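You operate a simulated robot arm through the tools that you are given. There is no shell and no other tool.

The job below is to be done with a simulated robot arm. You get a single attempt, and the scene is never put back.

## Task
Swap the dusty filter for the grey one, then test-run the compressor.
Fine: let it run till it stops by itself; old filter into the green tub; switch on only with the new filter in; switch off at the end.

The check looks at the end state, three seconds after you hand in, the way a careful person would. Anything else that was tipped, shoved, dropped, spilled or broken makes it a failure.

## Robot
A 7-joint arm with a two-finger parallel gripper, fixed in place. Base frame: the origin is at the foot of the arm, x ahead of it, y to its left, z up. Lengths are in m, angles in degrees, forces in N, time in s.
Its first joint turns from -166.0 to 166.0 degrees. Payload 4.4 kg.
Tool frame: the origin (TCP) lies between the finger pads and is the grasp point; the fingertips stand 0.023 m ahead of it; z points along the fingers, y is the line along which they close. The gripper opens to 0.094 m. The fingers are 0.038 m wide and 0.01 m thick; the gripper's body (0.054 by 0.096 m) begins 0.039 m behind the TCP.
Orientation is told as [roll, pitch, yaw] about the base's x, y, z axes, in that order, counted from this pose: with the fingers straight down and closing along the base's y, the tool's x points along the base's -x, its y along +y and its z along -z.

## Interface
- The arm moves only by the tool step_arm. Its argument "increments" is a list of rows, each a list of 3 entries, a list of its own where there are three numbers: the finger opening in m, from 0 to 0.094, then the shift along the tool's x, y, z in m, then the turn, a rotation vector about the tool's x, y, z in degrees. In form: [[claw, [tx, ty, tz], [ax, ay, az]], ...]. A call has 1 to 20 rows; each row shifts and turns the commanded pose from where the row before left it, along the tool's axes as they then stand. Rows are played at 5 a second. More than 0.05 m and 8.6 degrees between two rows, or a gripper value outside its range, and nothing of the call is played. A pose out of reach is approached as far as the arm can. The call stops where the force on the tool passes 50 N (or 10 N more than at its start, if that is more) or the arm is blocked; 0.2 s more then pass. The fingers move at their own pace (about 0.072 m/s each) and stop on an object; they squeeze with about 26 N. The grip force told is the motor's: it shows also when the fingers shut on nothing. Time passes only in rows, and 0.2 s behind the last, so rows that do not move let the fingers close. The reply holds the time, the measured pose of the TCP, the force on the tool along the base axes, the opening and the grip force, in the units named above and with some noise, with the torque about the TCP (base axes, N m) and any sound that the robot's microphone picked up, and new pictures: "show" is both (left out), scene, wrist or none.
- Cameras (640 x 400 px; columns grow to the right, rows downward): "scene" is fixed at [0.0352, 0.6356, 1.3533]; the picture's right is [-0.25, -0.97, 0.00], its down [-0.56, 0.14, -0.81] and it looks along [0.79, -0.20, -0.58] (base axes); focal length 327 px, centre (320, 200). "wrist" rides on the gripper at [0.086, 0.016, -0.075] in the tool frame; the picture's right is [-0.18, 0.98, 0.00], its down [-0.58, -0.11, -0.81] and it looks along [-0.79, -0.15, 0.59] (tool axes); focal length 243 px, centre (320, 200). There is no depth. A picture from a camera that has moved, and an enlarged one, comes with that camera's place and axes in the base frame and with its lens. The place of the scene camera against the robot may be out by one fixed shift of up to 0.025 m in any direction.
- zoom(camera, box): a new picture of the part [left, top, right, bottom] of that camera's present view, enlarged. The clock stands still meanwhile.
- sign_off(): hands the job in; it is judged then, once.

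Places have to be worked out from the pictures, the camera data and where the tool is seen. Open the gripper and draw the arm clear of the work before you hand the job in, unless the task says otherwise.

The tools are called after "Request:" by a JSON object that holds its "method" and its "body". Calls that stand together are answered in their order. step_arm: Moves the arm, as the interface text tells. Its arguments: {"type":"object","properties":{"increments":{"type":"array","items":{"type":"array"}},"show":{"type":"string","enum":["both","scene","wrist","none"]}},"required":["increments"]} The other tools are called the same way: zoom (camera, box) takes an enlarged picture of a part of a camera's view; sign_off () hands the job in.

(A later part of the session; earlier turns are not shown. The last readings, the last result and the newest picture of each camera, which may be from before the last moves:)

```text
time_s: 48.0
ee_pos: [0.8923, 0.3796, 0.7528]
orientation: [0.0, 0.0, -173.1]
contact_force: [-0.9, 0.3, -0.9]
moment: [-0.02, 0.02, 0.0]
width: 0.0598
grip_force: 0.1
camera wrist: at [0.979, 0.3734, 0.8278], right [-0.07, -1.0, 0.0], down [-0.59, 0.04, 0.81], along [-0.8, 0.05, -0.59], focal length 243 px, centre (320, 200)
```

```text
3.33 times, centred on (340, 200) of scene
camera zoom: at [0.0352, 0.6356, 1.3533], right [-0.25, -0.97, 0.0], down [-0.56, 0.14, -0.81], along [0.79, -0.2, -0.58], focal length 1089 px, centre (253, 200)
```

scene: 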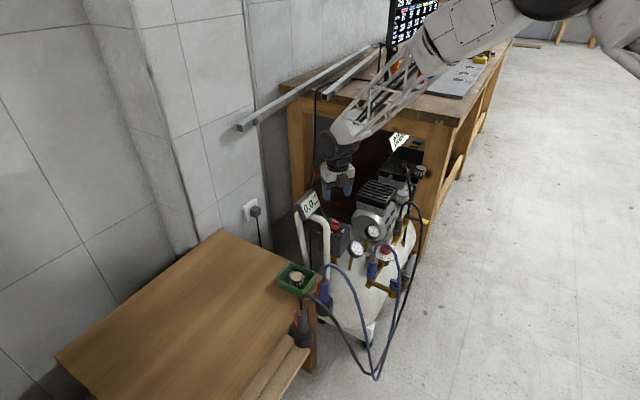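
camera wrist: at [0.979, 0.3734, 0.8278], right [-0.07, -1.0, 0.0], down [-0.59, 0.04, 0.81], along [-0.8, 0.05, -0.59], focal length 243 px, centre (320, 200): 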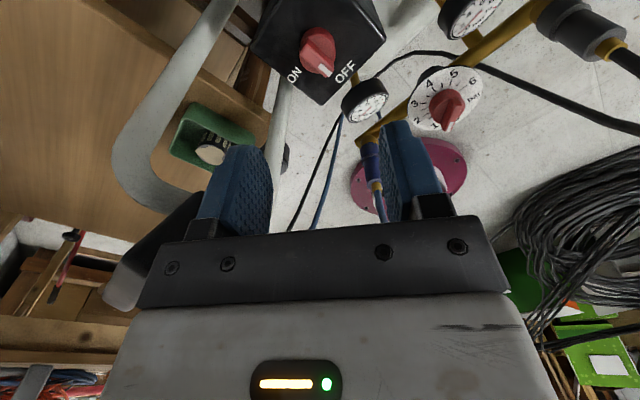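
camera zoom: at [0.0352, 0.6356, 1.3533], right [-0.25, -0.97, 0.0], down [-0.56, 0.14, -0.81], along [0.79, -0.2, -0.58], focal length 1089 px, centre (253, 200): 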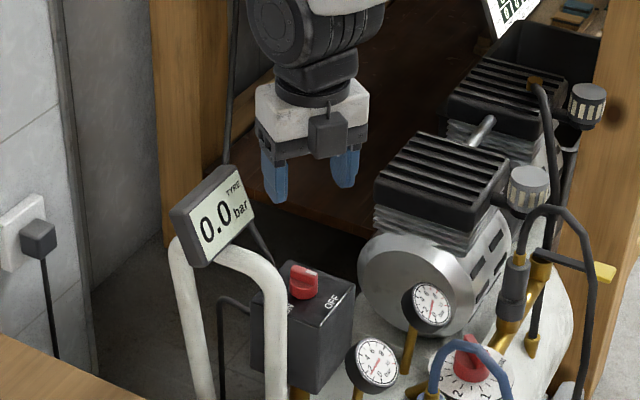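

The knob's ridge is right under the TCP (0.892, 0.380). I lower to just above it, keeping an eye on the display's clearance.

Request:
{"method": "step_arm", "body": {"increments": [[0.06, [0, 0, 0.03], [0, 0, 0]], [0.06, [0, 0, 0.03], [0, 0, 0]], [0.06, [0, 0, 0.03], [0, 0, 0]]]}}

Request:
{"method": "zoom", "body": {"camera": "wrist", "box": [220, 60, 420, 240]}}

Request:
{"method": "zoom", "body": {"camera": "scene", "box": [280, 150, 380, 250]}}

```text
time_s: 48.8
ee_pos: [0.8903, 0.3814, 0.6649]
orientation: [0.0, 0.2, -173.0]
contact_force: [0.0, -0.8, -0.1]
moment: [0.01, 0.0, -0.03]
width: 0.06
grip_force: 0.0
camera wrist: at [0.978, 0.3756, 0.7399], right [-0.07, -1.0, 0.0], down [-0.59, 0.04, 0.81], along [-0.8, 0.05, -0.59], focal length 243 px, centre (320, 200)
```

scene: 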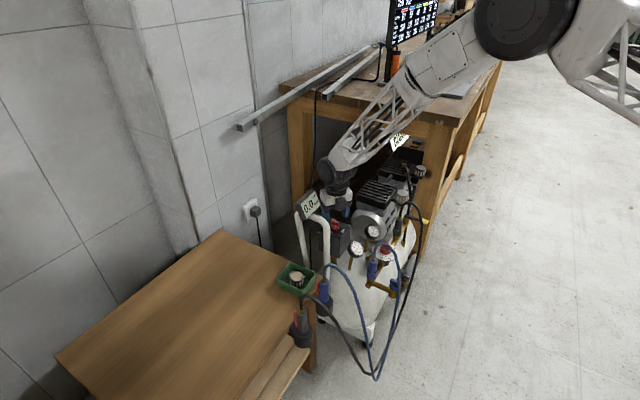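
wrist: 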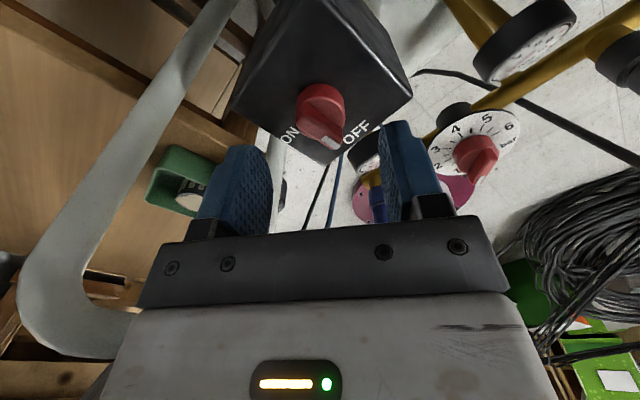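

```text
2.22 times, centred on (320, 150) of wrist
camera zoom: at [0.978, 0.3756, 0.7399], right [-0.07, -1.0, 0.0], down [-0.59, 0.04, 0.81], along [-0.8, 0.05, -0.59], focal length 539 px, centre (320, 311)
```

zoom: 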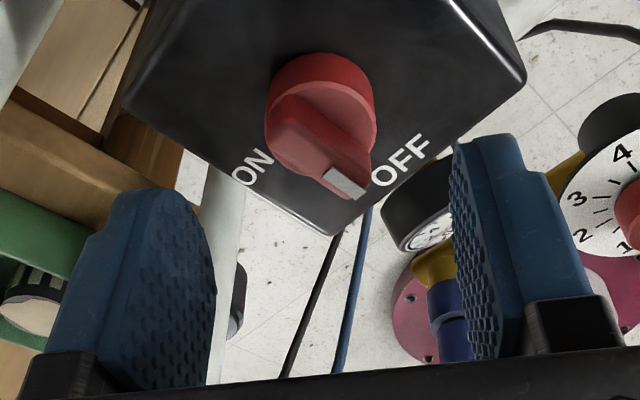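

```text
4.00 times, centred on (330, 200) of scene
camera zoom: at [0.0352, 0.6356, 1.3533], right [-0.25, -0.97, 0.0], down [-0.56, 0.14, -0.81], along [0.79, -0.2, -0.58], focal length 1307 px, centre (280, 200)
```

zoom: 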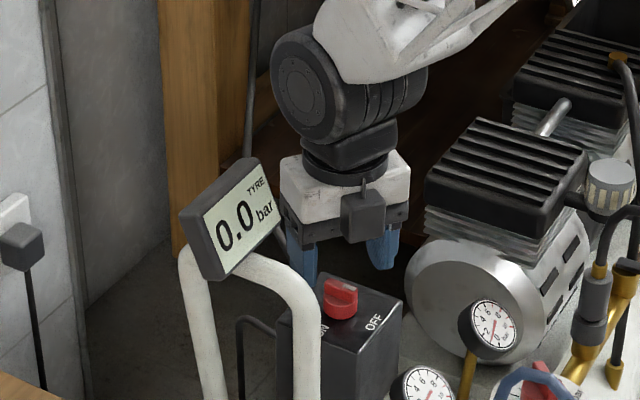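

A block on the hand's far side (away from the camera) is now visible in the scene view; when turning, it would swing toward the display. I zoom in to size it before going on.

Request:
{"method": "zoom", "body": {"camera": "scene", "box": [315, 170, 365, 220]}}

Request:
{"method": "zoom", "body": {"camera": "wrist", "box": [0, 60, 200, 400]}}

```text
8.00 times, centred on (340, 195) of scene
camera zoom: at [0.0352, 0.6356, 1.3533], right [-0.25, -0.97, 0.0], down [-0.56, 0.14, -0.81], along [0.79, -0.2, -0.58], focal length 2613 px, centre (160, 240)
```

zoom: 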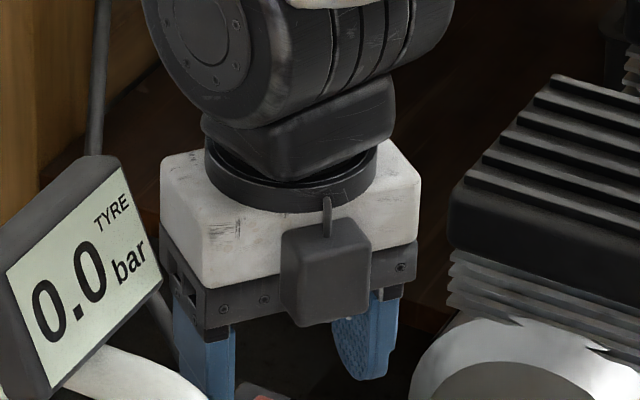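

```text
1.18 times, centred on (100, 230) of wrist
camera zoom: at [0.978, 0.3756, 0.7399], right [-0.07, -1.0, 0.0], down [-0.59, 0.04, 0.81], along [-0.8, 0.05, -0.59], focal length 285 px, centre (579, 165)
```

zoom: 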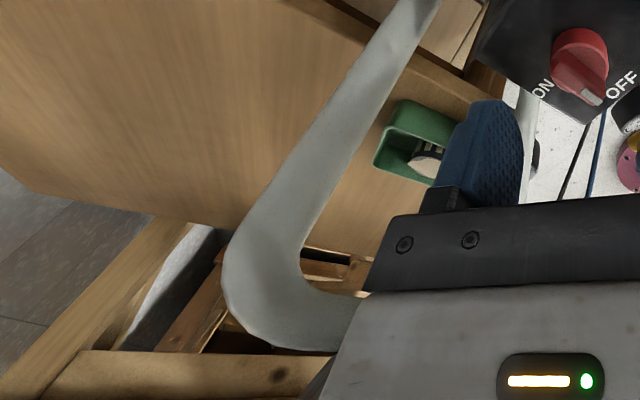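

The block lies close to the hand (within about 4–5 cm of its axis), so it will clear the display by over 2 cm. I lower to the ridge and close the fingers slowly; closing should nudge the ridge cw into line with the hand.

Request:
{"method": "step_arm", "body": {"increments": [[0.06, [0, 0, 0.015], [0, 0, 0]], [0.06, [0, 0, 0.012], [0, 0, 0]], [0.06, [0, 0, 0.003], [0, 0, 0]]]}}

Request:
{"method": "zoom", "body": {"camera": "wrist", "box": [220, 80, 420, 240]}}

Request:
{"method": "zoom", "body": {"camera": "scene", "box": [300, 170, 380, 250]}}

```text
time_s: 49.6
ee_pos: [0.8898, 0.3808, 0.6339]
orientation: [-0.1, 0.0, -173.2]
contact_force: [-0.2, 0.3, 0.0]
moment: [0.03, -0.01, 0.03]
width: 0.0599
grip_force: 0.1
camera wrist: at [0.9777, 0.3748, 0.7096], right [-0.07, -1.0, 0.0], down [-0.59, 0.04, 0.81], along [-0.8, 0.05, -0.59], focal length 243 px, centre (320, 200)
```

scene: 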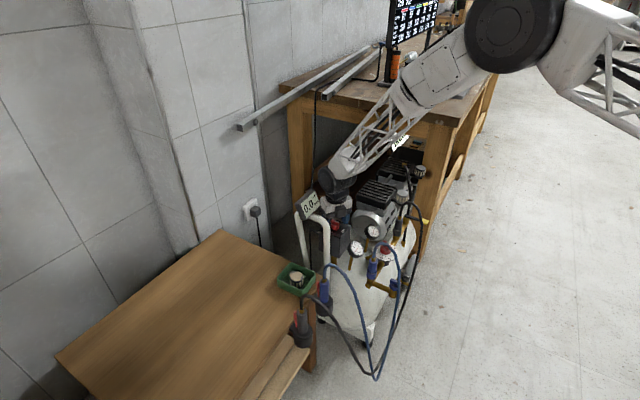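
wrist: 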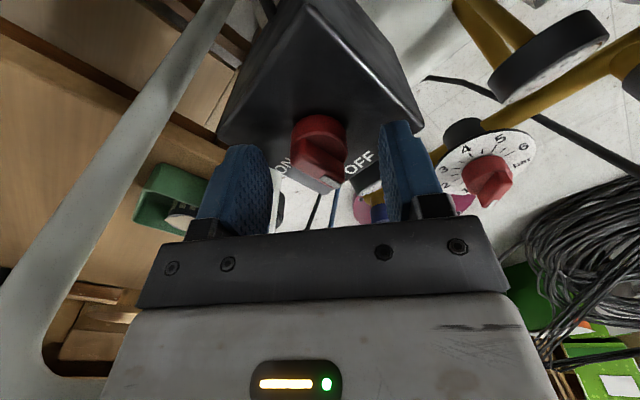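

```text
2.50 times, centred on (320, 160) of wrist
camera zoom: at [0.9777, 0.3748, 0.7096], right [-0.07, -1.0, 0.0], down [-0.59, 0.04, 0.81], along [-0.8, 0.05, -0.59], focal length 606 px, centre (320, 300)
```

zoom: 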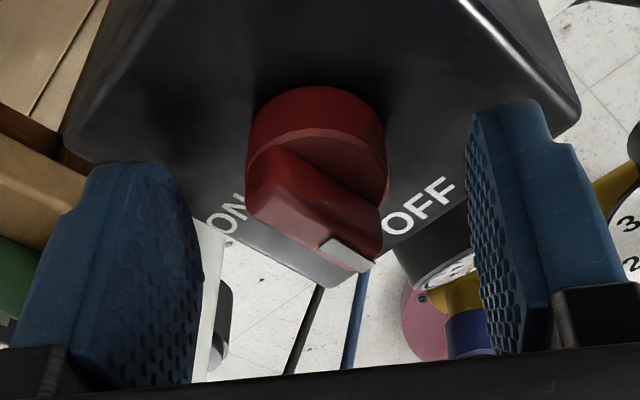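

```text
5.00 times, centred on (340, 210) of scene
camera zoom: at [0.0352, 0.6356, 1.3533], right [-0.25, -0.97, 0.0], down [-0.56, 0.14, -0.81], along [0.79, -0.2, -0.58], focal length 1633 px, centre (220, 150)
```

zoom: 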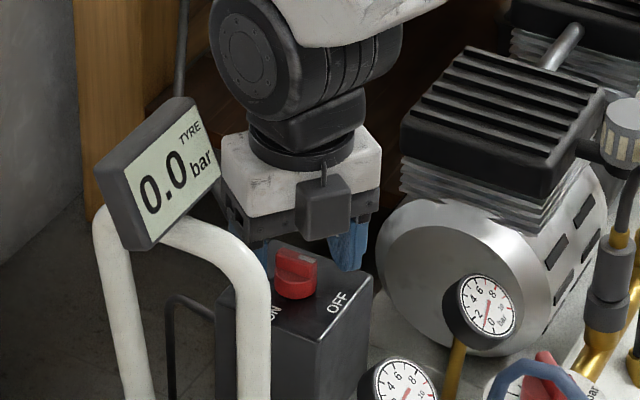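

Fingers straddle the ridge. I close in steps and watch the moment and width.

Request:
{"method": "step_arm", "body": {"increments": [[0.045, [0, 0, 0], [0, 0, 0]], [0.036, [0, 0, 0], [0, 0, 0]], [0.03, [0, 0, 0], [0, 0, 0]], [0.026, [0, 0, 0], [0, 0, 0]]], "show": "wrist"}}

Request:
{"method": "zoom", "body": {"camera": "wrist", "box": [220, 80, 420, 240]}}

```text
time_s: 50.6
ee_pos: [0.8916, 0.3803, 0.6347]
orientation: [0.0, 0.0, -173.1]
contact_force: [-0.4, 9.0, -2.5]
moment: [0.37, -0.07, -0.06]
width: 0.0293
grip_force: 44.9
camera wrist: at [0.9777, 0.3754, 0.7098], right [-0.07, -1.0, 0.0], down [-0.59, 0.04, 0.81], along [-0.8, 0.05, -0.59], focal length 243 px, centre (320, 200)
```

wrist: 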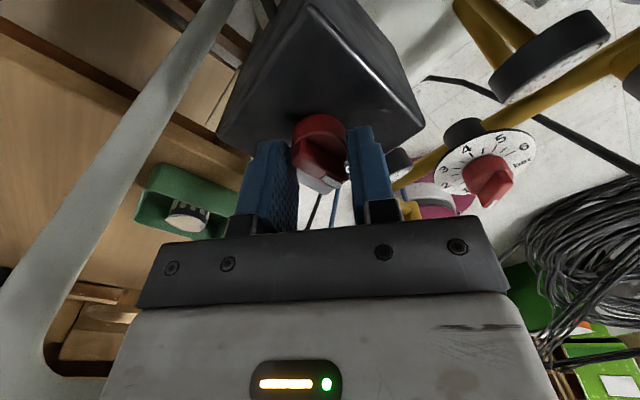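

```text
2.50 times, centred on (320, 160) of wrist
camera zoom: at [0.9777, 0.3754, 0.7098], right [-0.07, -1.0, 0.0], down [-0.59, 0.04, 0.81], along [-0.8, 0.05, -0.59], focal length 606 px, centre (320, 300)
```

zoom: 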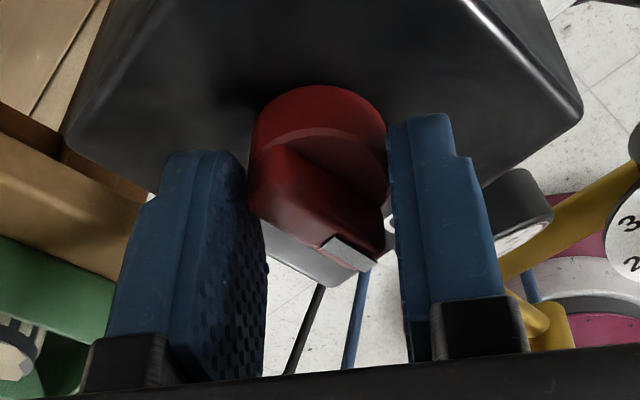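

Both pads have just met the ridge's corners (29 mm). I command a full close and see whether the knob turns into line.

Request:
{"method": "step_arm", "body": {"increments": [[0.02, [0, 0, 0], [0, 0, 0]], [0.015, [0, 0, 0], [0, 0, 0]], [0.01, [0, 0, 0], [0, 0, 0]], [0.0, [0, 0, 0], [0, 0, 0]]], "show": "wrist"}}

Request:
{"method": "zoom", "body": {"camera": "wrist", "box": [220, 80, 420, 240]}}

```text
time_s: 51.6
ee_pos: [0.8903, 0.3823, 0.6354]
orientation: [0.0, 0.0, -173.0]
contact_force: [-1.2, 17.7, -2.8]
moment: [0.52, -0.05, -0.09]
width: 0.0291
grip_force: 45.2
camera wrist: at [0.9777, 0.3753, 0.7098], right [-0.07, -1.0, 0.0], down [-0.59, 0.04, 0.81], along [-0.8, 0.05, -0.59], focal length 243 px, centre (320, 200)
```

wrist: 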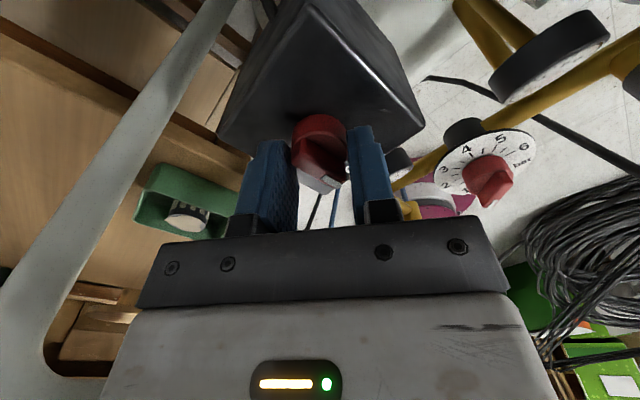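

```text
2.50 times, centred on (320, 160) of wrist
camera zoom: at [0.9777, 0.3753, 0.7098], right [-0.07, -1.0, 0.0], down [-0.59, 0.04, 0.81], along [-0.8, 0.05, -0.59], focal length 606 px, centre (320, 300)
```

zoom: 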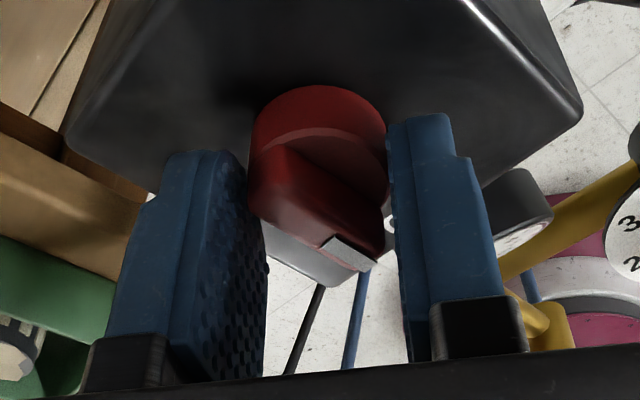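

The knob holds against the squeeze alone, and the hand sits ~1 mm off. I shift 1.5 mm toward +y and add a small clockwise turn of the hand to see the knob respond.

Request:
{"method": "step_arm", "body": {"increments": [[0.0, [0, -0.0015, 0], [0, 0, 4]], [0.0, [0, 0, 0], [0, 0, 4]]], "show": "wrist"}}

Request:
{"method": "zoom", "body": {"camera": "wrist", "box": [220, 80, 420, 240]}}

```text
time_s: 52.2
ee_pos: [0.8913, 0.3823, 0.6344]
orientation: [0.1, -0.1, 178.9]
contact_force: [-18.3, -10.9, 26.4]
moment: [-0.38, 0.7, 0.02]
width: 0.0296
grip_force: 45.2
camera wrist: at [0.976, 0.3632, 0.7098], right [-0.2, -0.98, 0.0], down [-0.58, 0.12, 0.81], along [-0.79, 0.16, -0.59], focal length 243 px, centre (320, 200)
```

wrist: 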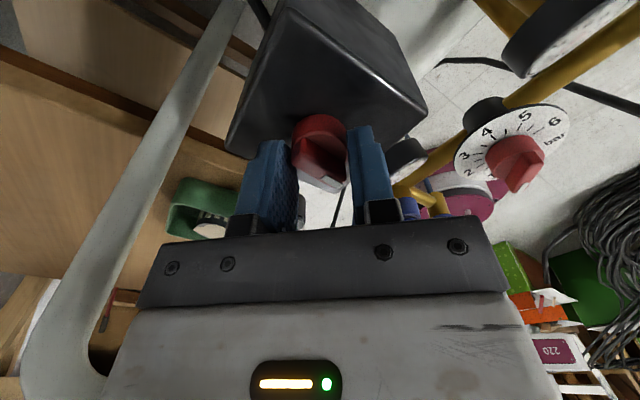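

```text
2.50 times, centred on (320, 160) of wrist
camera zoom: at [0.976, 0.3632, 0.7098], right [-0.2, -0.98, 0.0], down [-0.58, 0.12, 0.81], along [-0.79, 0.16, -0.59], focal length 606 px, centre (320, 300)
```

zoom: 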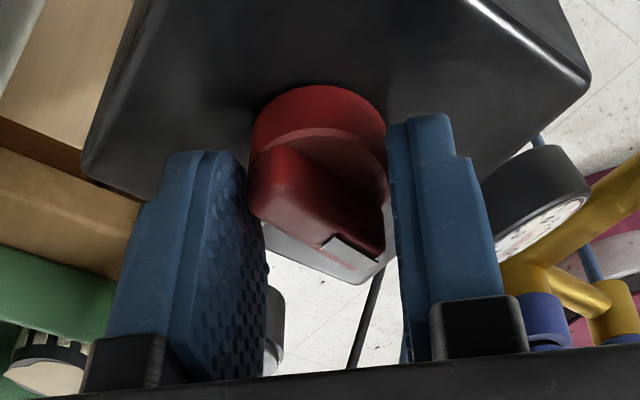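

The knob now turns together with the hand (about 8° so far). I relieve the side load slightly and continue turning clockwise in steps.

Request:
{"method": "step_arm", "body": {"increments": [[0.0, [-0.0008, 0.0005, -0.001], [0, 0, 0]], [0.0, [0, 0, 0], [0, 0, 5]], [0.0, [0, 0, 0], [0, 0, 5]]], "show": "wrist"}}

Request:
{"method": "zoom", "body": {"camera": "wrist", "box": [220, 80, 420, 240]}}

```text
time_s: 53.0
ee_pos: [0.8914, 0.3825, 0.6337]
orientation: [0.1, 0.0, 168.8]
contact_force: [10.5, -20.7, 1.7]
moment: [-0.52, -1.06, -0.01]
width: 0.029
grip_force: 45.3
camera wrist: at [0.9715, 0.3485, 0.7098], right [-0.37, -0.93, 0.0], down [-0.55, 0.22, 0.81], along [-0.75, 0.3, -0.59], focal length 243 px, centre (320, 200)
```

wrist: 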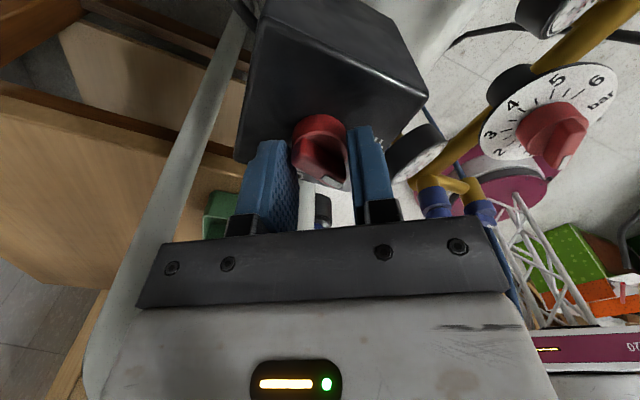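

```text
2.50 times, centred on (320, 160) of wrist
camera zoom: at [0.9715, 0.3485, 0.7098], right [-0.37, -0.93, 0.0], down [-0.55, 0.22, 0.81], along [-0.75, 0.3, -0.59], focal length 606 px, centre (320, 300)
```

zoom: 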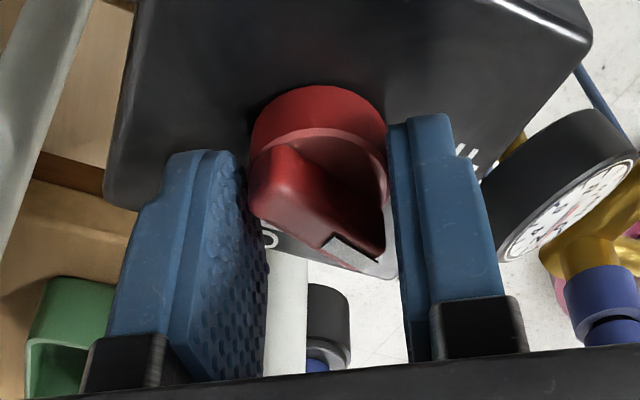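

The knob follows (about 18° now). I keep relieving the side load and turning.

Request:
{"method": "step_arm", "body": {"increments": [[0.0, [0.0006, 0.0008, 0], [0, 0, 0]], [0.0, [0, 0, 0], [0, 0, 5]], [0.0, [0, 0, 0], [0, 0, 5]]], "show": "none"}}

```text
time_s: 53.8
ee_pos: [0.8915, 0.383, 0.6349]
orientation: [0.0, 0.0, 158.9]
contact_force: [3.8, -8.5, -2.4]
moment: [0.0, -0.17, -0.01]
width: 0.0293
grip_force: 45.0
```

Request:
{"method": "step_arm", "body": {"increments": [[0.0, [0, 0, 0], [0, 0, 5]], [0.0, [0, 0, 0], [0, 0, 5]], [0.0, [0, 0, 0], [0, 0, 4]]], "show": "wrist"}}

Request:
{"method": "zoom", "body": {"camera": "wrist", "box": [220, 80, 420, 240]}}

Request:
{"method": "zoom", "body": {"camera": "scene", "box": [300, 170, 380, 250]}}

```text
time_s: 54.6
ee_pos: [0.8903, 0.3817, 0.6333]
orientation: [0.0, 0.1, 144.9]
contact_force: [-2.1, -4.1, -3.0]
moment: [0.04, 0.1, 0.03]
width: 0.0294
grip_force: 45.4
camera wrist: at [0.9513, 0.3184, 0.7098], right [-0.72, -0.7, 0.0], down [-0.41, 0.42, 0.81], along [-0.56, 0.58, -0.59], focal length 243 px, centre (320, 200)
```

wrist: 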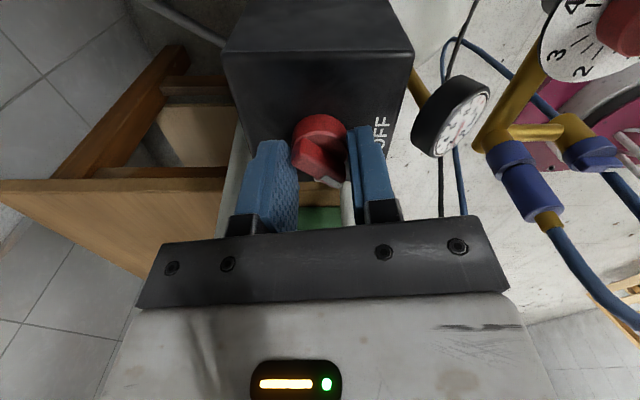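

```text
2.50 times, centred on (320, 160) of wrist
camera zoom: at [0.9513, 0.3184, 0.7098], right [-0.72, -0.7, 0.0], down [-0.41, 0.42, 0.81], along [-0.56, 0.58, -0.59], focal length 606 px, centre (320, 300)
```

zoom: 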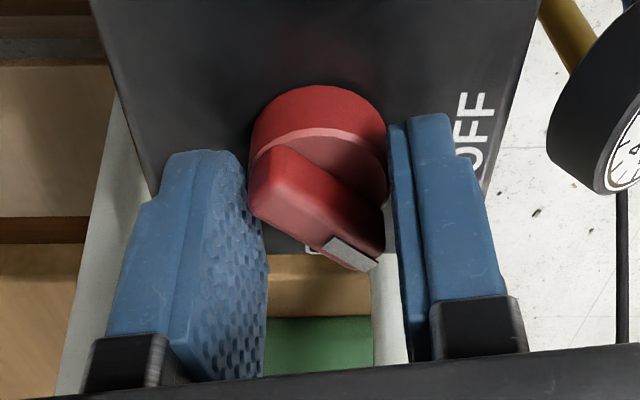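

```text
5.00 times, centred on (340, 210) of scene
camera zoom: at [0.0352, 0.6356, 1.3533], right [-0.25, -0.97, 0.0], down [-0.56, 0.14, -0.81], along [0.79, -0.2, -0.58], focal length 1633 px, centre (220, 150)
```

zoom: 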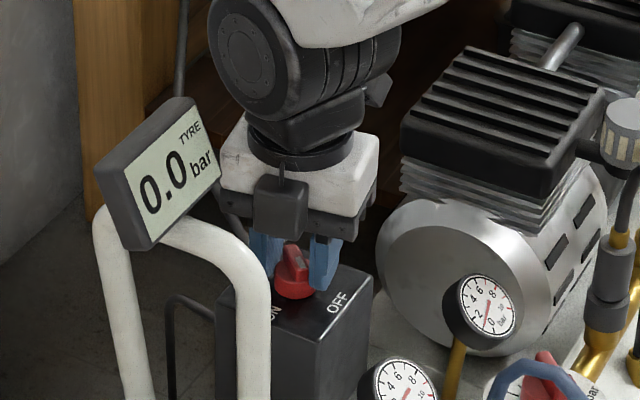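

The knob has turned about 42° with light forces, and the display stays clear. I continue clockwise.

Request:
{"method": "step_arm", "body": {"increments": [[0.0, [0, 0, 0], [0, 0, 5]], [0.0, [0, 0, 0], [0, 0, 5]], [0.0, [0, 0, 0], [0, 0, 5]], [0.0, [0, 0, 0], [0, 0, 5]]], "show": "none"}}

Request:
{"method": "step_arm", "body": {"increments": [[0.0, [0, 0, 0], [0, 0, 5]], [0.0, [0, 0, 0], [0, 0, 5]]], "show": "both"}}

Request:
{"method": "zoom", "body": {"camera": "scene", "box": [300, 170, 380, 250]}}

```text
time_s: 55.6
ee_pos: [0.8904, 0.3829, 0.634]
orientation: [0.1, 0.0, 124.7]
contact_force: [15.2, 5.6, -21.7]
moment: [0.16, -0.52, 0.02]
width: 0.0294
grip_force: 45.5
```

```text
time_s: 56.2
ee_pos: [0.8898, 0.3812, 0.6347]
orientation: [0.0, 0.0, 114.8]
contact_force: [12.9, 13.8, -23.9]
moment: [0.3, -0.51, 0.0]
width: 0.0297
grip_force: 45.6
camera wrist: at [0.9117, 0.2963, 0.7098], right [-0.97, -0.25, 0.0], down [-0.15, 0.57, 0.81], along [-0.2, 0.78, -0.59], focal length 243 px, centre (320, 200)
```

scene: 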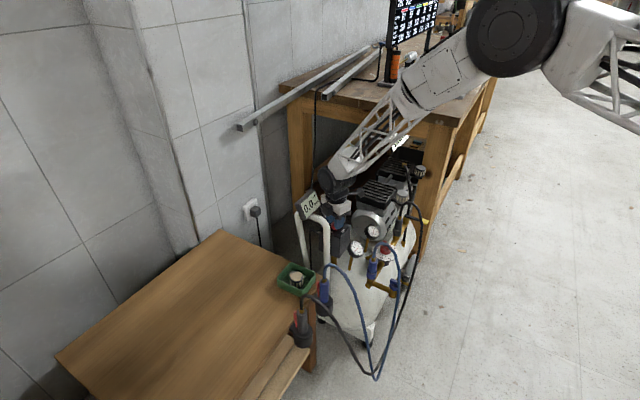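
wrist: 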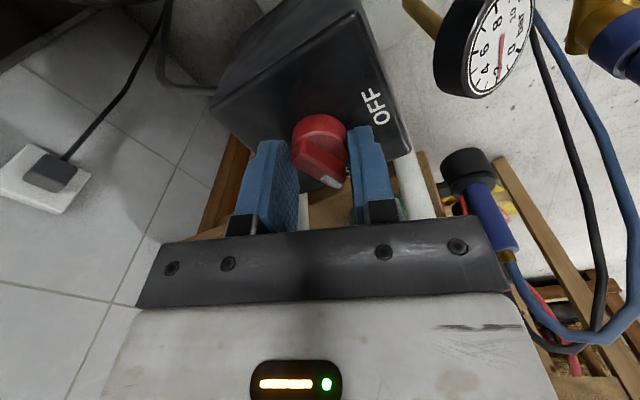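

```text
5.00 times, centred on (340, 210) of scene
camera zoom: at [0.0352, 0.6356, 1.3533], right [-0.25, -0.97, 0.0], down [-0.56, 0.14, -0.81], along [0.79, -0.2, -0.58], focal length 1633 px, centre (220, 150)
```

zoom: 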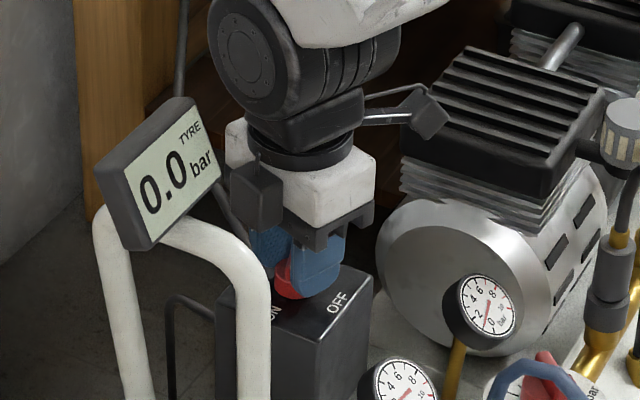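

Turned about 72°; no running sound yet. I relieve the load and finish the turn toward ON.

Request:
{"method": "step_arm", "body": {"increments": [[0.0, [-0.0003, -0.0008, 0.0008], [0, 0, 0]], [0.0, [0, 0, 0], [0, 0, 5]], [0.0, [0, 0, 0], [0, 0, 5]]], "show": "none"}}

Request:
{"method": "step_arm", "body": {"increments": [[0.0, [0, 0, 0], [0, 0, 4]], [0.0, [0, 0, 0], [0, 0, 4]]], "show": "both"}}

Request:
{"method": "zoom", "body": {"camera": "wrist", "box": [220, 80, 420, 240]}}

```text
time_s: 57.0
ee_pos: [0.8907, 0.3822, 0.634]
orientation: [0.0, 0.1, 104.8]
contact_force: [-31.8, -3.3, 18.2]
moment: [-0.22, 0.8, -0.06]
width: 0.0293
grip_force: 45.4
```

```text
time_s: 57.6
ee_pos: [0.8918, 0.3822, 0.6342]
orientation: [0.1, 0.0, 96.9]
contact_force: [-34.4, 0.0, 21.7]
moment: [-0.09, 0.92, -0.02]
width: 0.0293
grip_force: 45.3
camera wrist: at [0.8845, 0.2938, 0.7098], right [-1.0, 0.07, 0.0], down [0.04, 0.59, 0.81], along [0.05, 0.8, -0.59], focal length 243 px, centre (320, 200)
```

scene: 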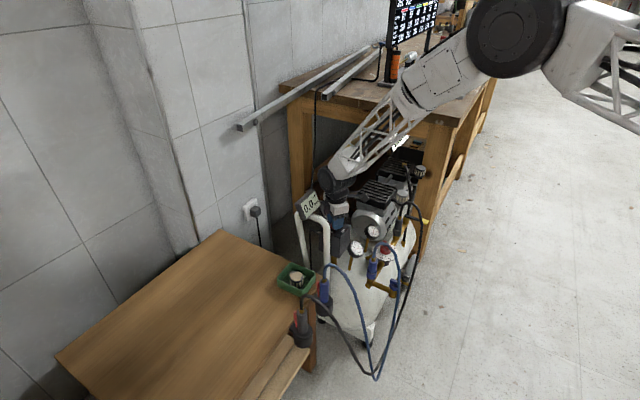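
wrist: 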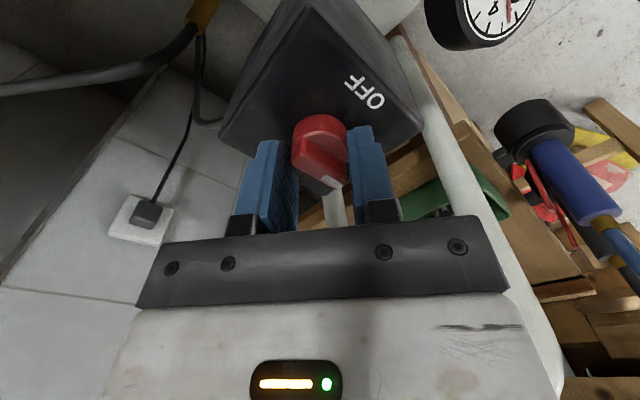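

```text
2.50 times, centred on (320, 160) of wrist
camera zoom: at [0.8845, 0.2938, 0.7098], right [-1.0, 0.07, 0.0], down [0.04, 0.59, 0.81], along [0.05, 0.8, -0.59], focal length 606 px, centre (320, 300)
```

zoom: 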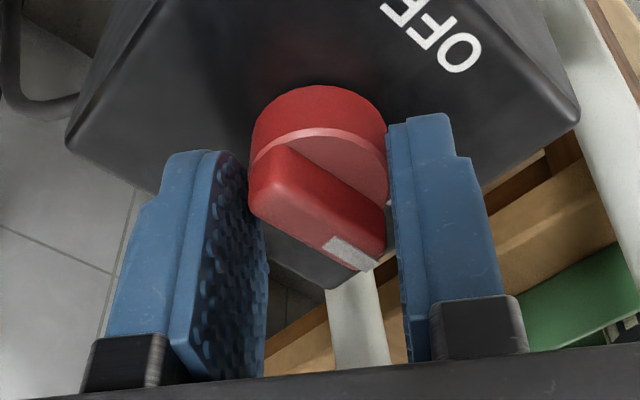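

The pointer should be at ON now but I hear nothing yet. I relieve the load and nudge a few degrees more.

Request:
{"method": "step_arm", "body": {"increments": [[0.0, [0, 0.0012, -0.0008], [0, 0, 0]], [0.0, [0, 0, 0], [0, 0, 3]], [0.0, [0, 0, 0], [0, 0, 0]]], "show": "none"}}

```text
time_s: 58.4
ee_pos: [0.89, 0.3814, 0.6352]
orientation: [-0.2, 0.0, 93.8]
contact_force: [16.7, 1.4, -11.8]
moment: [0.21, -0.37, 0.11]
width: 0.0291
grip_force: 44.6
```

Request:
{"method": "step_arm", "body": {"increments": [[0.0, [0, -0.0004, 0.0002], [0, 0, 3]], [0.0, [0, 0, 0], [0, 0, 0]]], "show": "wrist"}}

Request:
{"method": "zoom", "body": {"camera": "wrist", "box": [220, 40, 420, 240]}}

```text
time_s: 59.0
ee_pos: [0.8915, 0.3818, 0.6336]
orientation: [0.0, 0.0, 91.0]
contact_force: [5.5, -3.0, 0.6]
moment: [-0.19, -0.02, 0.15]
width: 0.0288
grip_force: 44.7
camera wrist: at [0.8754, 0.2951, 0.7099], right [-0.99, 0.17, 0.0], down [0.1, 0.58, 0.81], along [0.14, 0.79, -0.59], focal length 243 px, centre (320, 200)
```

wrist: 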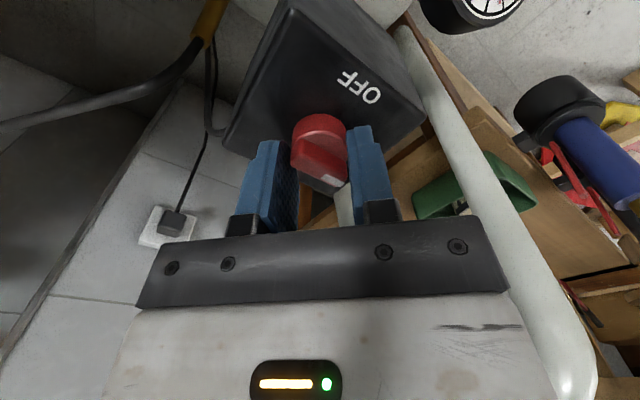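

```text
2.00 times, centred on (320, 140) of wrist
camera zoom: at [0.8754, 0.2951, 0.7099], right [-0.99, 0.17, 0.0], down [0.1, 0.58, 0.81], along [0.14, 0.79, -0.59], focal length 485 px, centre (320, 320)
```

zoom: 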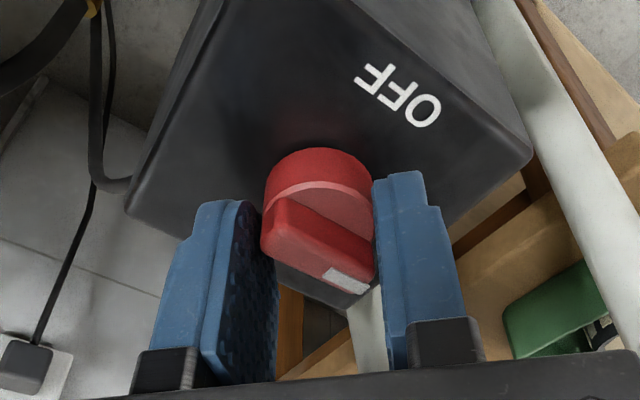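

The pointer looks to be at ON (the mark faces −v). I wait a moment with rows to listen.

Request:
{"method": "step_arm", "body": {"increments": [[0.0, [0, 0, 0], [0, 0, 0]], [0.0, [0, 0, 0], [0, 0, 0]], [0.0, [0, 0, 0], [0, 0, 0]], [0.0, [0, 0, 0], [0, 0, 0]]], "show": "scene"}}

Request:
{"method": "zoom", "body": {"camera": "scene", "box": [340, 220, 400, 260]}}

Request:
{"method": "zoom", "body": {"camera": "scene", "box": [300, 170, 380, 250]}}

```text
time_s: 60.0
ee_pos: [0.8908, 0.3819, 0.6341]
orientation: [0.0, 0.1, 90.9]
contact_force: [0.9, -3.2, 6.2]
moment: [-0.14, 0.01, -0.01]
width: 0.0289
grip_force: 44.9
```

scene: 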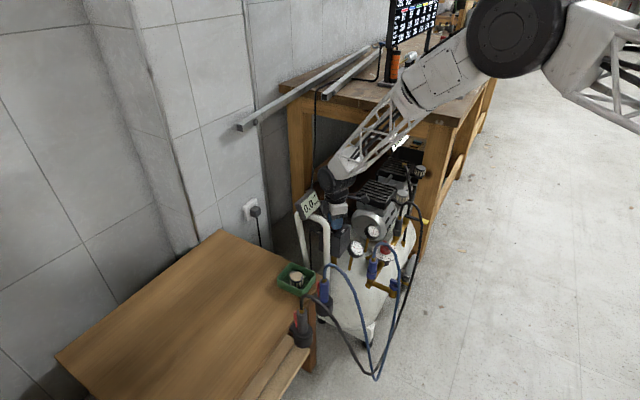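

```text
10.00 times, centred on (370, 240) of scene
camera zoom: at [0.0352, 0.6356, 1.3533], right [-0.25, -0.97, 0.0], down [-0.56, 0.14, -0.81], along [0.79, -0.2, -0.58], focal length 3267 px, centre (-180, -200)
```

zoom: 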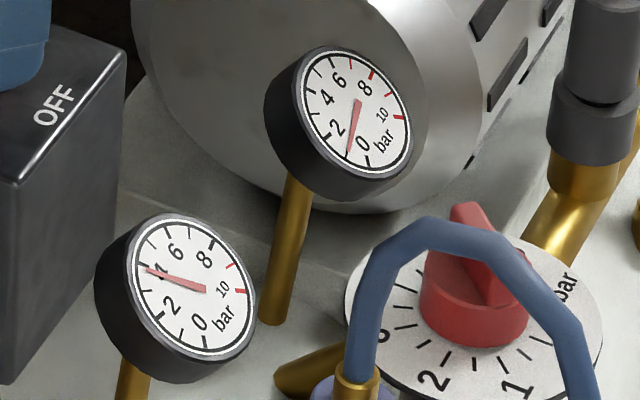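

```text
5.00 times, centred on (340, 210) of scene
camera zoom: at [0.0352, 0.6356, 1.3533], right [-0.25, -0.97, 0.0], down [-0.56, 0.14, -0.81], along [0.79, -0.2, -0.58], focal length 1633 px, centre (220, 150)
```

zoom: 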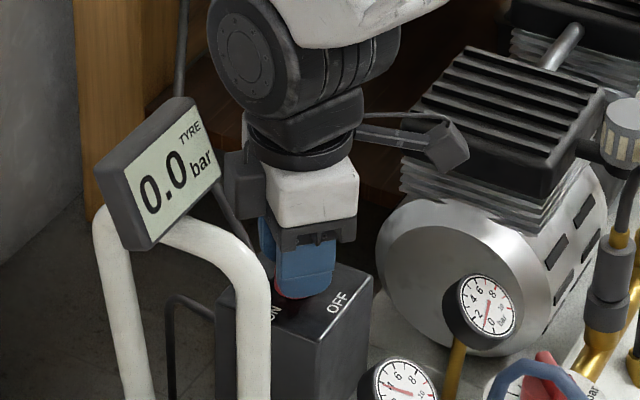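

The left gauge now shows nearly 4 bar (it was about 1), so the compressor is running. I leave it running and meanwhile open the fingers clear of the knob, and watch the gauge.

Request:
{"method": "step_arm", "body": {"increments": [[0.06, [0, 0, 0], [0, 0, 0]], [0.06, [0, 0, 0], [0, 0, 0]], [0.06, [0, 0, 0], [0, 0, 0]], [0.06, [0, 0, 0], [0, 0, 0]], [0.06, [0, 0, 0], [0, 0, 0]]], "show": "both"}}

Request:
{"method": "zoom", "body": {"camera": "scene", "box": [340, 220, 400, 260]}}

Request:
{"method": "zoom", "body": {"camera": "wrist", "box": [220, 40, 420, 240]}}

```text
time_s: 61.2
ee_pos: [0.8904, 0.383, 0.6346]
orientation: [0.0, -0.1, 91.0]
contact_force: [1.1, -0.3, 0.4]
moment: [0.03, -0.02, -0.01]
width: 0.0599
grip_force: 0.0
camera wrist: at [0.8753, 0.2951, 0.7096], right [-0.99, 0.17, 0.0], down [0.1, 0.58, 0.81], along [0.14, 0.79, -0.59], focal length 243 px, centre (320, 200)
```

scene: 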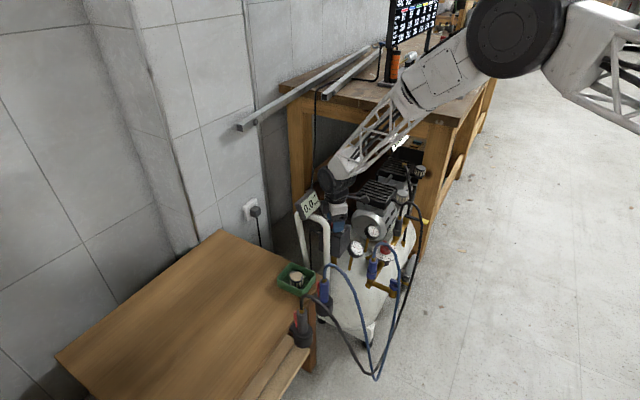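
wrist: 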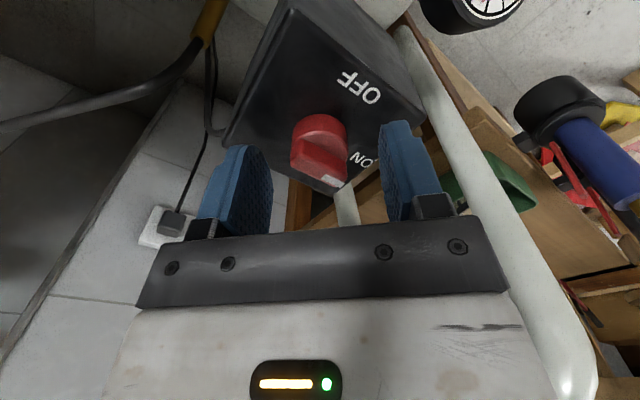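

```text
10.00 times, centred on (370, 240) of scene
camera zoom: at [0.0352, 0.6356, 1.3533], right [-0.25, -0.97, 0.0], down [-0.56, 0.14, -0.81], along [0.79, -0.2, -0.58], focal length 3267 px, centre (-180, -200)
```

zoom: 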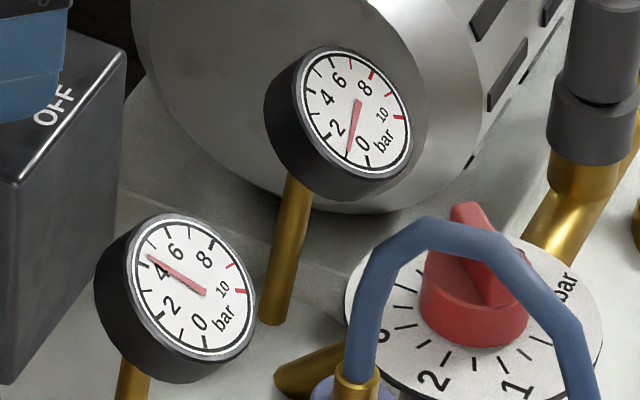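

```text
2.00 times, centred on (320, 140) of wrist
camera zoom: at [0.8753, 0.2951, 0.7096], right [-0.99, 0.17, 0.0], down [0.1, 0.58, 0.81], along [0.14, 0.79, -0.59], focal length 485 px, centre (320, 320)
```

zoom: 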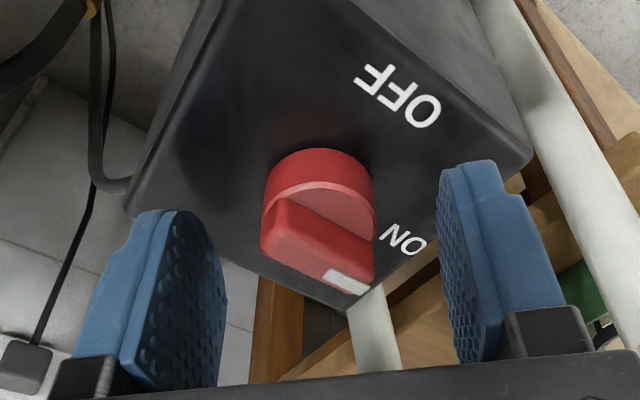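

Pressure keeps rising (about 4.5 bar). I wait, without moving, and watch.

Request:
{"method": "step_arm", "body": {"increments": [[0.06, [0, 0, 0], [0, 0, 0]], [0.06, [0, 0, 0], [0, 0, 0]], [0.06, [0, 0, 0], [0, 0, 0]], [0.06, [0, 0, 0], [0, 0, 0]], [0.06, [0, 0, 0], [0, 0, 0]], [0.06, [0, 0, 0], [0, 0, 0]], [0.06, [0, 0, 0], [0, 0, 0]], [0.06, [0, 0, 0], [0, 0, 0]], [0.06, [0, 0, 0], [0, 0, 0]], [0.06, [0, 0, 0], [0, 0, 0]], [0.06, [0, 0, 0], [0, 0, 0]], [0.06, [0, 0, 0], [0, 0, 0]], [0.06, [0, 0, 0], [0, 0, 0]], [0.06, [0, 0, 0], [0, 0, 0]], [0.06, [0, 0, 0], [0, 0, 0]], [0.06, [0, 0, 0], [0, 0, 0]], [0.06, [0, 0, 0], [0, 0, 0]], [0.06, [0, 0, 0], [0, 0, 0]], [0.06, [0, 0, 0], [0, 0, 0]], [0.06, [0, 0, 0], [0, 0, 0]]], "show": "scene"}}

Request:
{"method": "zoom", "body": {"camera": "scene", "box": [340, 220, 400, 260]}}

```text
time_s: 65.4
ee_pos: [0.8912, 0.3832, 0.6347]
orientation: [0.0, 0.0, 90.9]
contact_force: [-0.1, 0.1, 0.2]
moment: [0.02, 0.01, 0.03]
width: 0.0601
grip_force: 0.1
```

scene: 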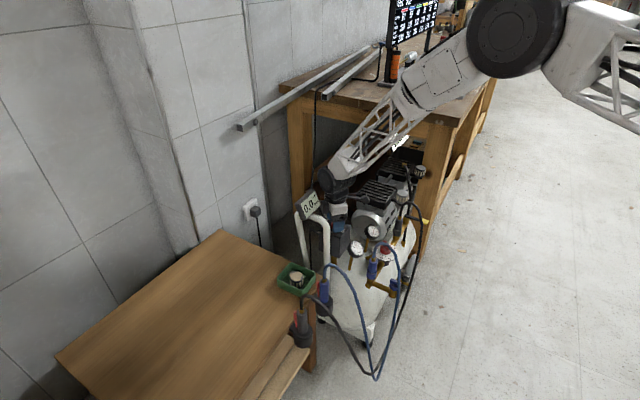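

```text
10.00 times, centred on (370, 240) of scene
camera zoom: at [0.0352, 0.6356, 1.3533], right [-0.25, -0.97, 0.0], down [-0.56, 0.14, -0.81], along [0.79, -0.2, -0.58], focal length 3267 px, centre (-180, -200)
```

zoom: 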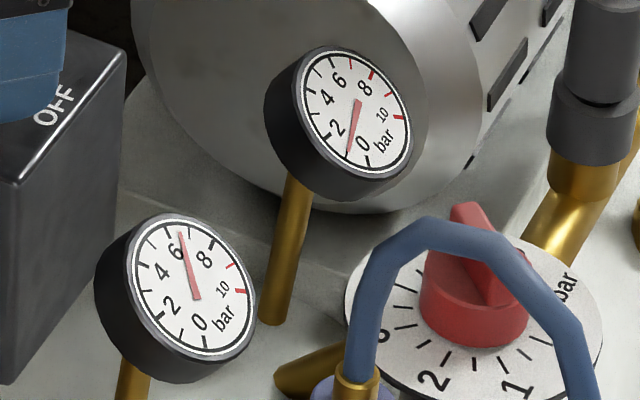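

Now about 6.4 bar and still rising. I wait on.

Request:
{"method": "step_arm", "body": {"increments": [[0.06, [0, 0, 0], [0, 0, 0]], [0.06, [0, 0, 0], [0, 0, 0]], [0.06, [0, 0, 0], [0, 0, 0]], [0.06, [0, 0, 0], [0, 0, 0]], [0.06, [0, 0, 0], [0, 0, 0]], [0.06, [0, 0, 0], [0, 0, 0]], [0.06, [0, 0, 0], [0, 0, 0]], [0.06, [0, 0, 0], [0, 0, 0]], [0.06, [0, 0, 0], [0, 0, 0]], [0.06, [0, 0, 0], [0, 0, 0]], [0.06, [0, 0, 0], [0, 0, 0]], [0.06, [0, 0, 0], [0, 0, 0]], [0.06, [0, 0, 0], [0, 0, 0]], [0.06, [0, 0, 0], [0, 0, 0]], [0.06, [0, 0, 0], [0, 0, 0]], [0.06, [0, 0, 0], [0, 0, 0]], [0.06, [0, 0, 0], [0, 0, 0]], [0.06, [0, 0, 0], [0, 0, 0]], [0.06, [0, 0, 0], [0, 0, 0]], [0.06, [0, 0, 0], [0, 0, 0]]], "show": "scene"}}

Request:
{"method": "zoom", "body": {"camera": "scene", "box": [340, 220, 400, 260]}}

```text
time_s: 69.6
ee_pos: [0.8918, 0.3825, 0.6342]
orientation: [0.0, 0.0, 90.8]
contact_force: [0.2, -1.0, 0.5]
moment: [0.0, -0.03, -0.01]
width: 0.0601
grip_force: 0.0
```

scene: 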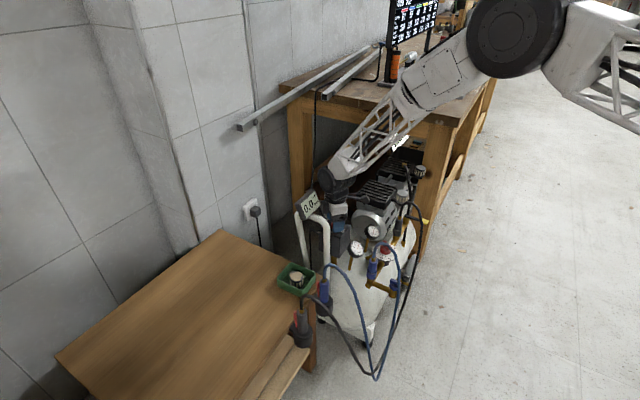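

```text
10.00 times, centred on (370, 240) of scene
camera zoom: at [0.0352, 0.6356, 1.3533], right [-0.25, -0.97, 0.0], down [-0.56, 0.14, -0.81], along [0.79, -0.2, -0.58], focal length 3267 px, centre (-180, -200)
```

zoom: 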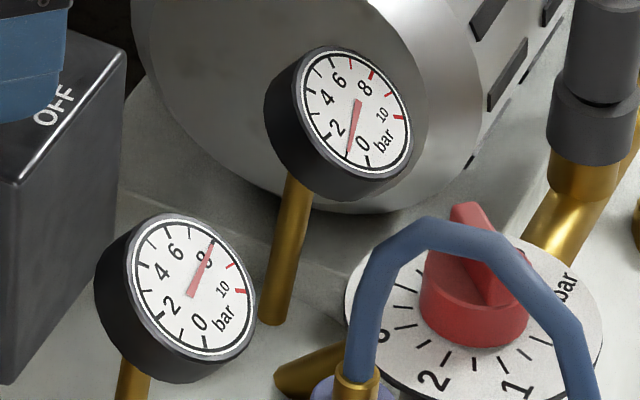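

It reads 8 bar, at the red marks' start. I wait in shorter steps to see whether it has stopped.

Request:
{"method": "step_arm", "body": {"increments": [[0.06, [0, 0, 0], [0, 0, 0]], [0.06, [0, 0, 0], [0, 0, 0]], [0.06, [0, 0, 0], [0, 0, 0]], [0.06, [0, 0, 0], [0, 0, 0]], [0.06, [0, 0, 0], [0, 0, 0]], [0.06, [0, 0, 0], [0, 0, 0]], [0.06, [0, 0, 0], [0, 0, 0]], [0.06, [0, 0, 0], [0, 0, 0]], [0.06, [0, 0, 0], [0, 0, 0]], [0.06, [0, 0, 0], [0, 0, 0]]], "show": "scene"}}

Request:
{"method": "zoom", "body": {"camera": "scene", "box": [340, 220, 400, 260]}}

```text
time_s: 71.8
ee_pos: [0.8904, 0.3825, 0.6335]
orientation: [0.0, 0.0, 90.9]
contact_force: [0.3, 0.7, -1.1]
moment: [-0.03, -0.02, -0.01]
width: 0.0602
grip_force: 0.0
```

scene: 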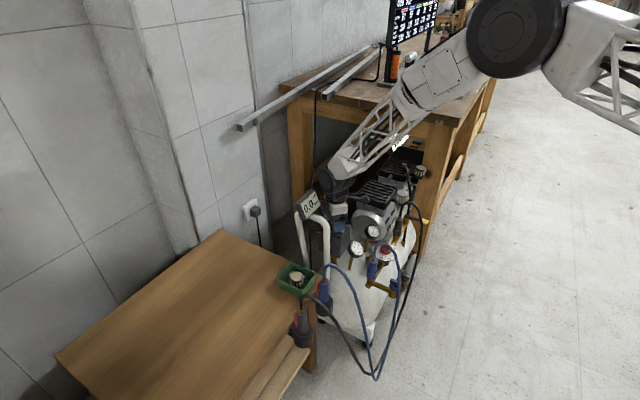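

```text
10.00 times, centred on (370, 240) of scene
camera zoom: at [0.0352, 0.6356, 1.3533], right [-0.25, -0.97, 0.0], down [-0.56, 0.14, -0.81], along [0.79, -0.2, -0.58], focal length 3267 px, centre (-180, -200)
```

zoom: 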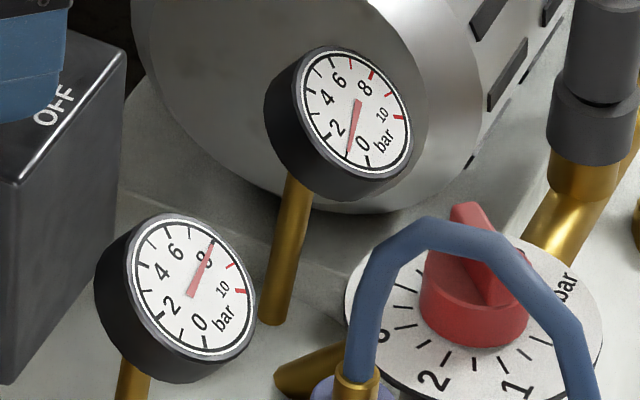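

The gauge has held at 8 bar for over two seconds: it has cut out by itself. Now I turn a few degrees further with open fingers for margin, grip the knob again and start turning it counter-clockwise to OFF.

Request:
{"method": "step_arm", "body": {"increments": [[0.06, [0, 0, 0], [0, 0, 5]], [0.045, [0, 0, 0], [0, 0, 0]], [0.036, [0, 0, 0], [0, 0, 0]], [0.03, [0, 0, 0], [0, 0, 0]], [0.02, [0, 0, 0], [0, 0, 0]], [0.0, [0, 0, 0], [0, 0, 0]], [0.0, [0, 0, 0], [0, 0, 0]]], "show": "wrist"}}

Request:
{"method": "zoom", "body": {"camera": "wrist", "box": [220, 40, 420, 240]}}

```text
time_s: 73.4
ee_pos: [0.8914, 0.3827, 0.6349]
orientation: [0.0, 0.0, 85.8]
contact_force: [7.5, 0.2, -4.3]
moment: [0.15, -0.03, 0.13]
width: 0.0296
grip_force: 45.2
camera wrist: at [0.868, 0.2969, 0.7095], right [-0.97, 0.25, 0.0], down [0.15, 0.57, 0.81], along [0.21, 0.78, -0.59], focal length 243 px, centre (320, 200)
```

wrist: 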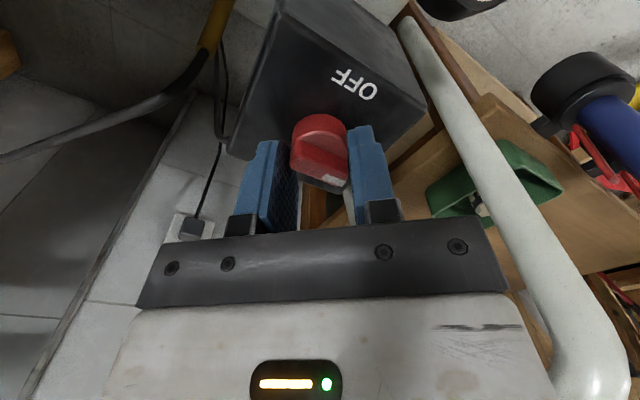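

```text
2.00 times, centred on (320, 140) of wrist
camera zoom: at [0.868, 0.2969, 0.7095], right [-0.97, 0.25, 0.0], down [0.15, 0.57, 0.81], along [0.21, 0.78, -0.59], focal length 485 px, centre (320, 320)
```

zoom: 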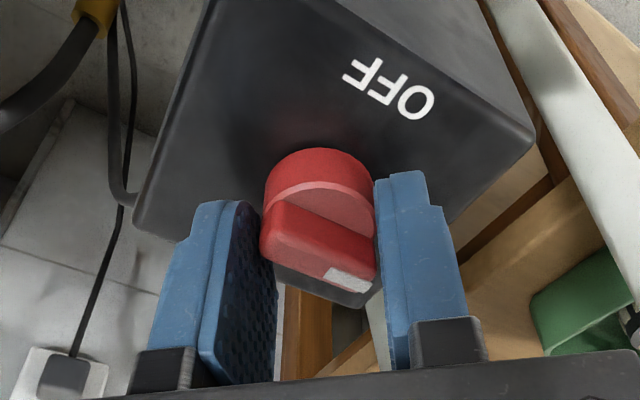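

Gripped at 29.6 mm. I turn counter-clockwise.

Request:
{"method": "step_arm", "body": {"increments": [[0.0, [0, 0, 0], [0, 0, -5]], [0.0, [0, 0, 0], [0, 0, -5]], [0.0, [0, 0, 0], [0, 0, -5]], [0.0, [0, 0, 0], [0, 0, -5]]], "show": "none"}}

Request:
{"method": "step_arm", "body": {"increments": [[0.0, [0, 0, 0], [0, 0, -5]], [0.0, [0, 0, 0], [0, 0, -5]], [0.0, [0, 0, 0], [0, 0, -5]], [0.0, [0, 0, 0], [0, 0, -5]]], "show": "wrist"}}

```text
time_s: 74.4
ee_pos: [0.8913, 0.3827, 0.6342]
orientation: [0.0, 0.0, 106.0]
contact_force: [13.9, -7.9, -9.3]
moment: [0.19, -0.3, 0.0]
width: 0.0289
grip_force: 44.5
```

```text
time_s: 75.4
ee_pos: [0.8896, 0.3822, 0.633]
orientation: [0.0, 0.0, 125.9]
contact_force: [5.6, -12.3, -6.1]
moment: [-0.71, -0.72, 0.0]
width: 0.0288
grip_force: 45.3
camera wrist: at [0.9278, 0.302, 0.7096], right [-0.9, -0.43, 0.0], down [-0.25, 0.54, 0.81], along [-0.34, 0.73, -0.59], focal length 243 px, centre (320, 200)
```

wrist: 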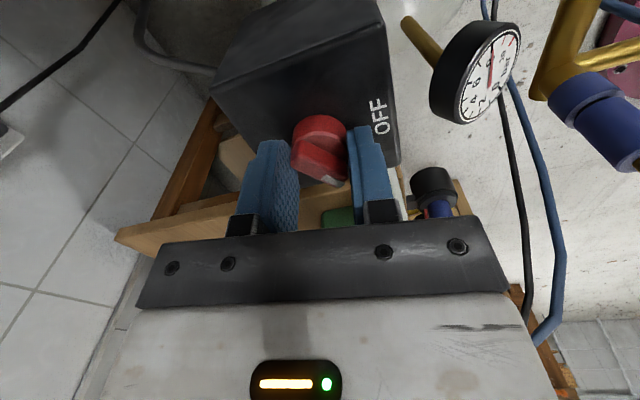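

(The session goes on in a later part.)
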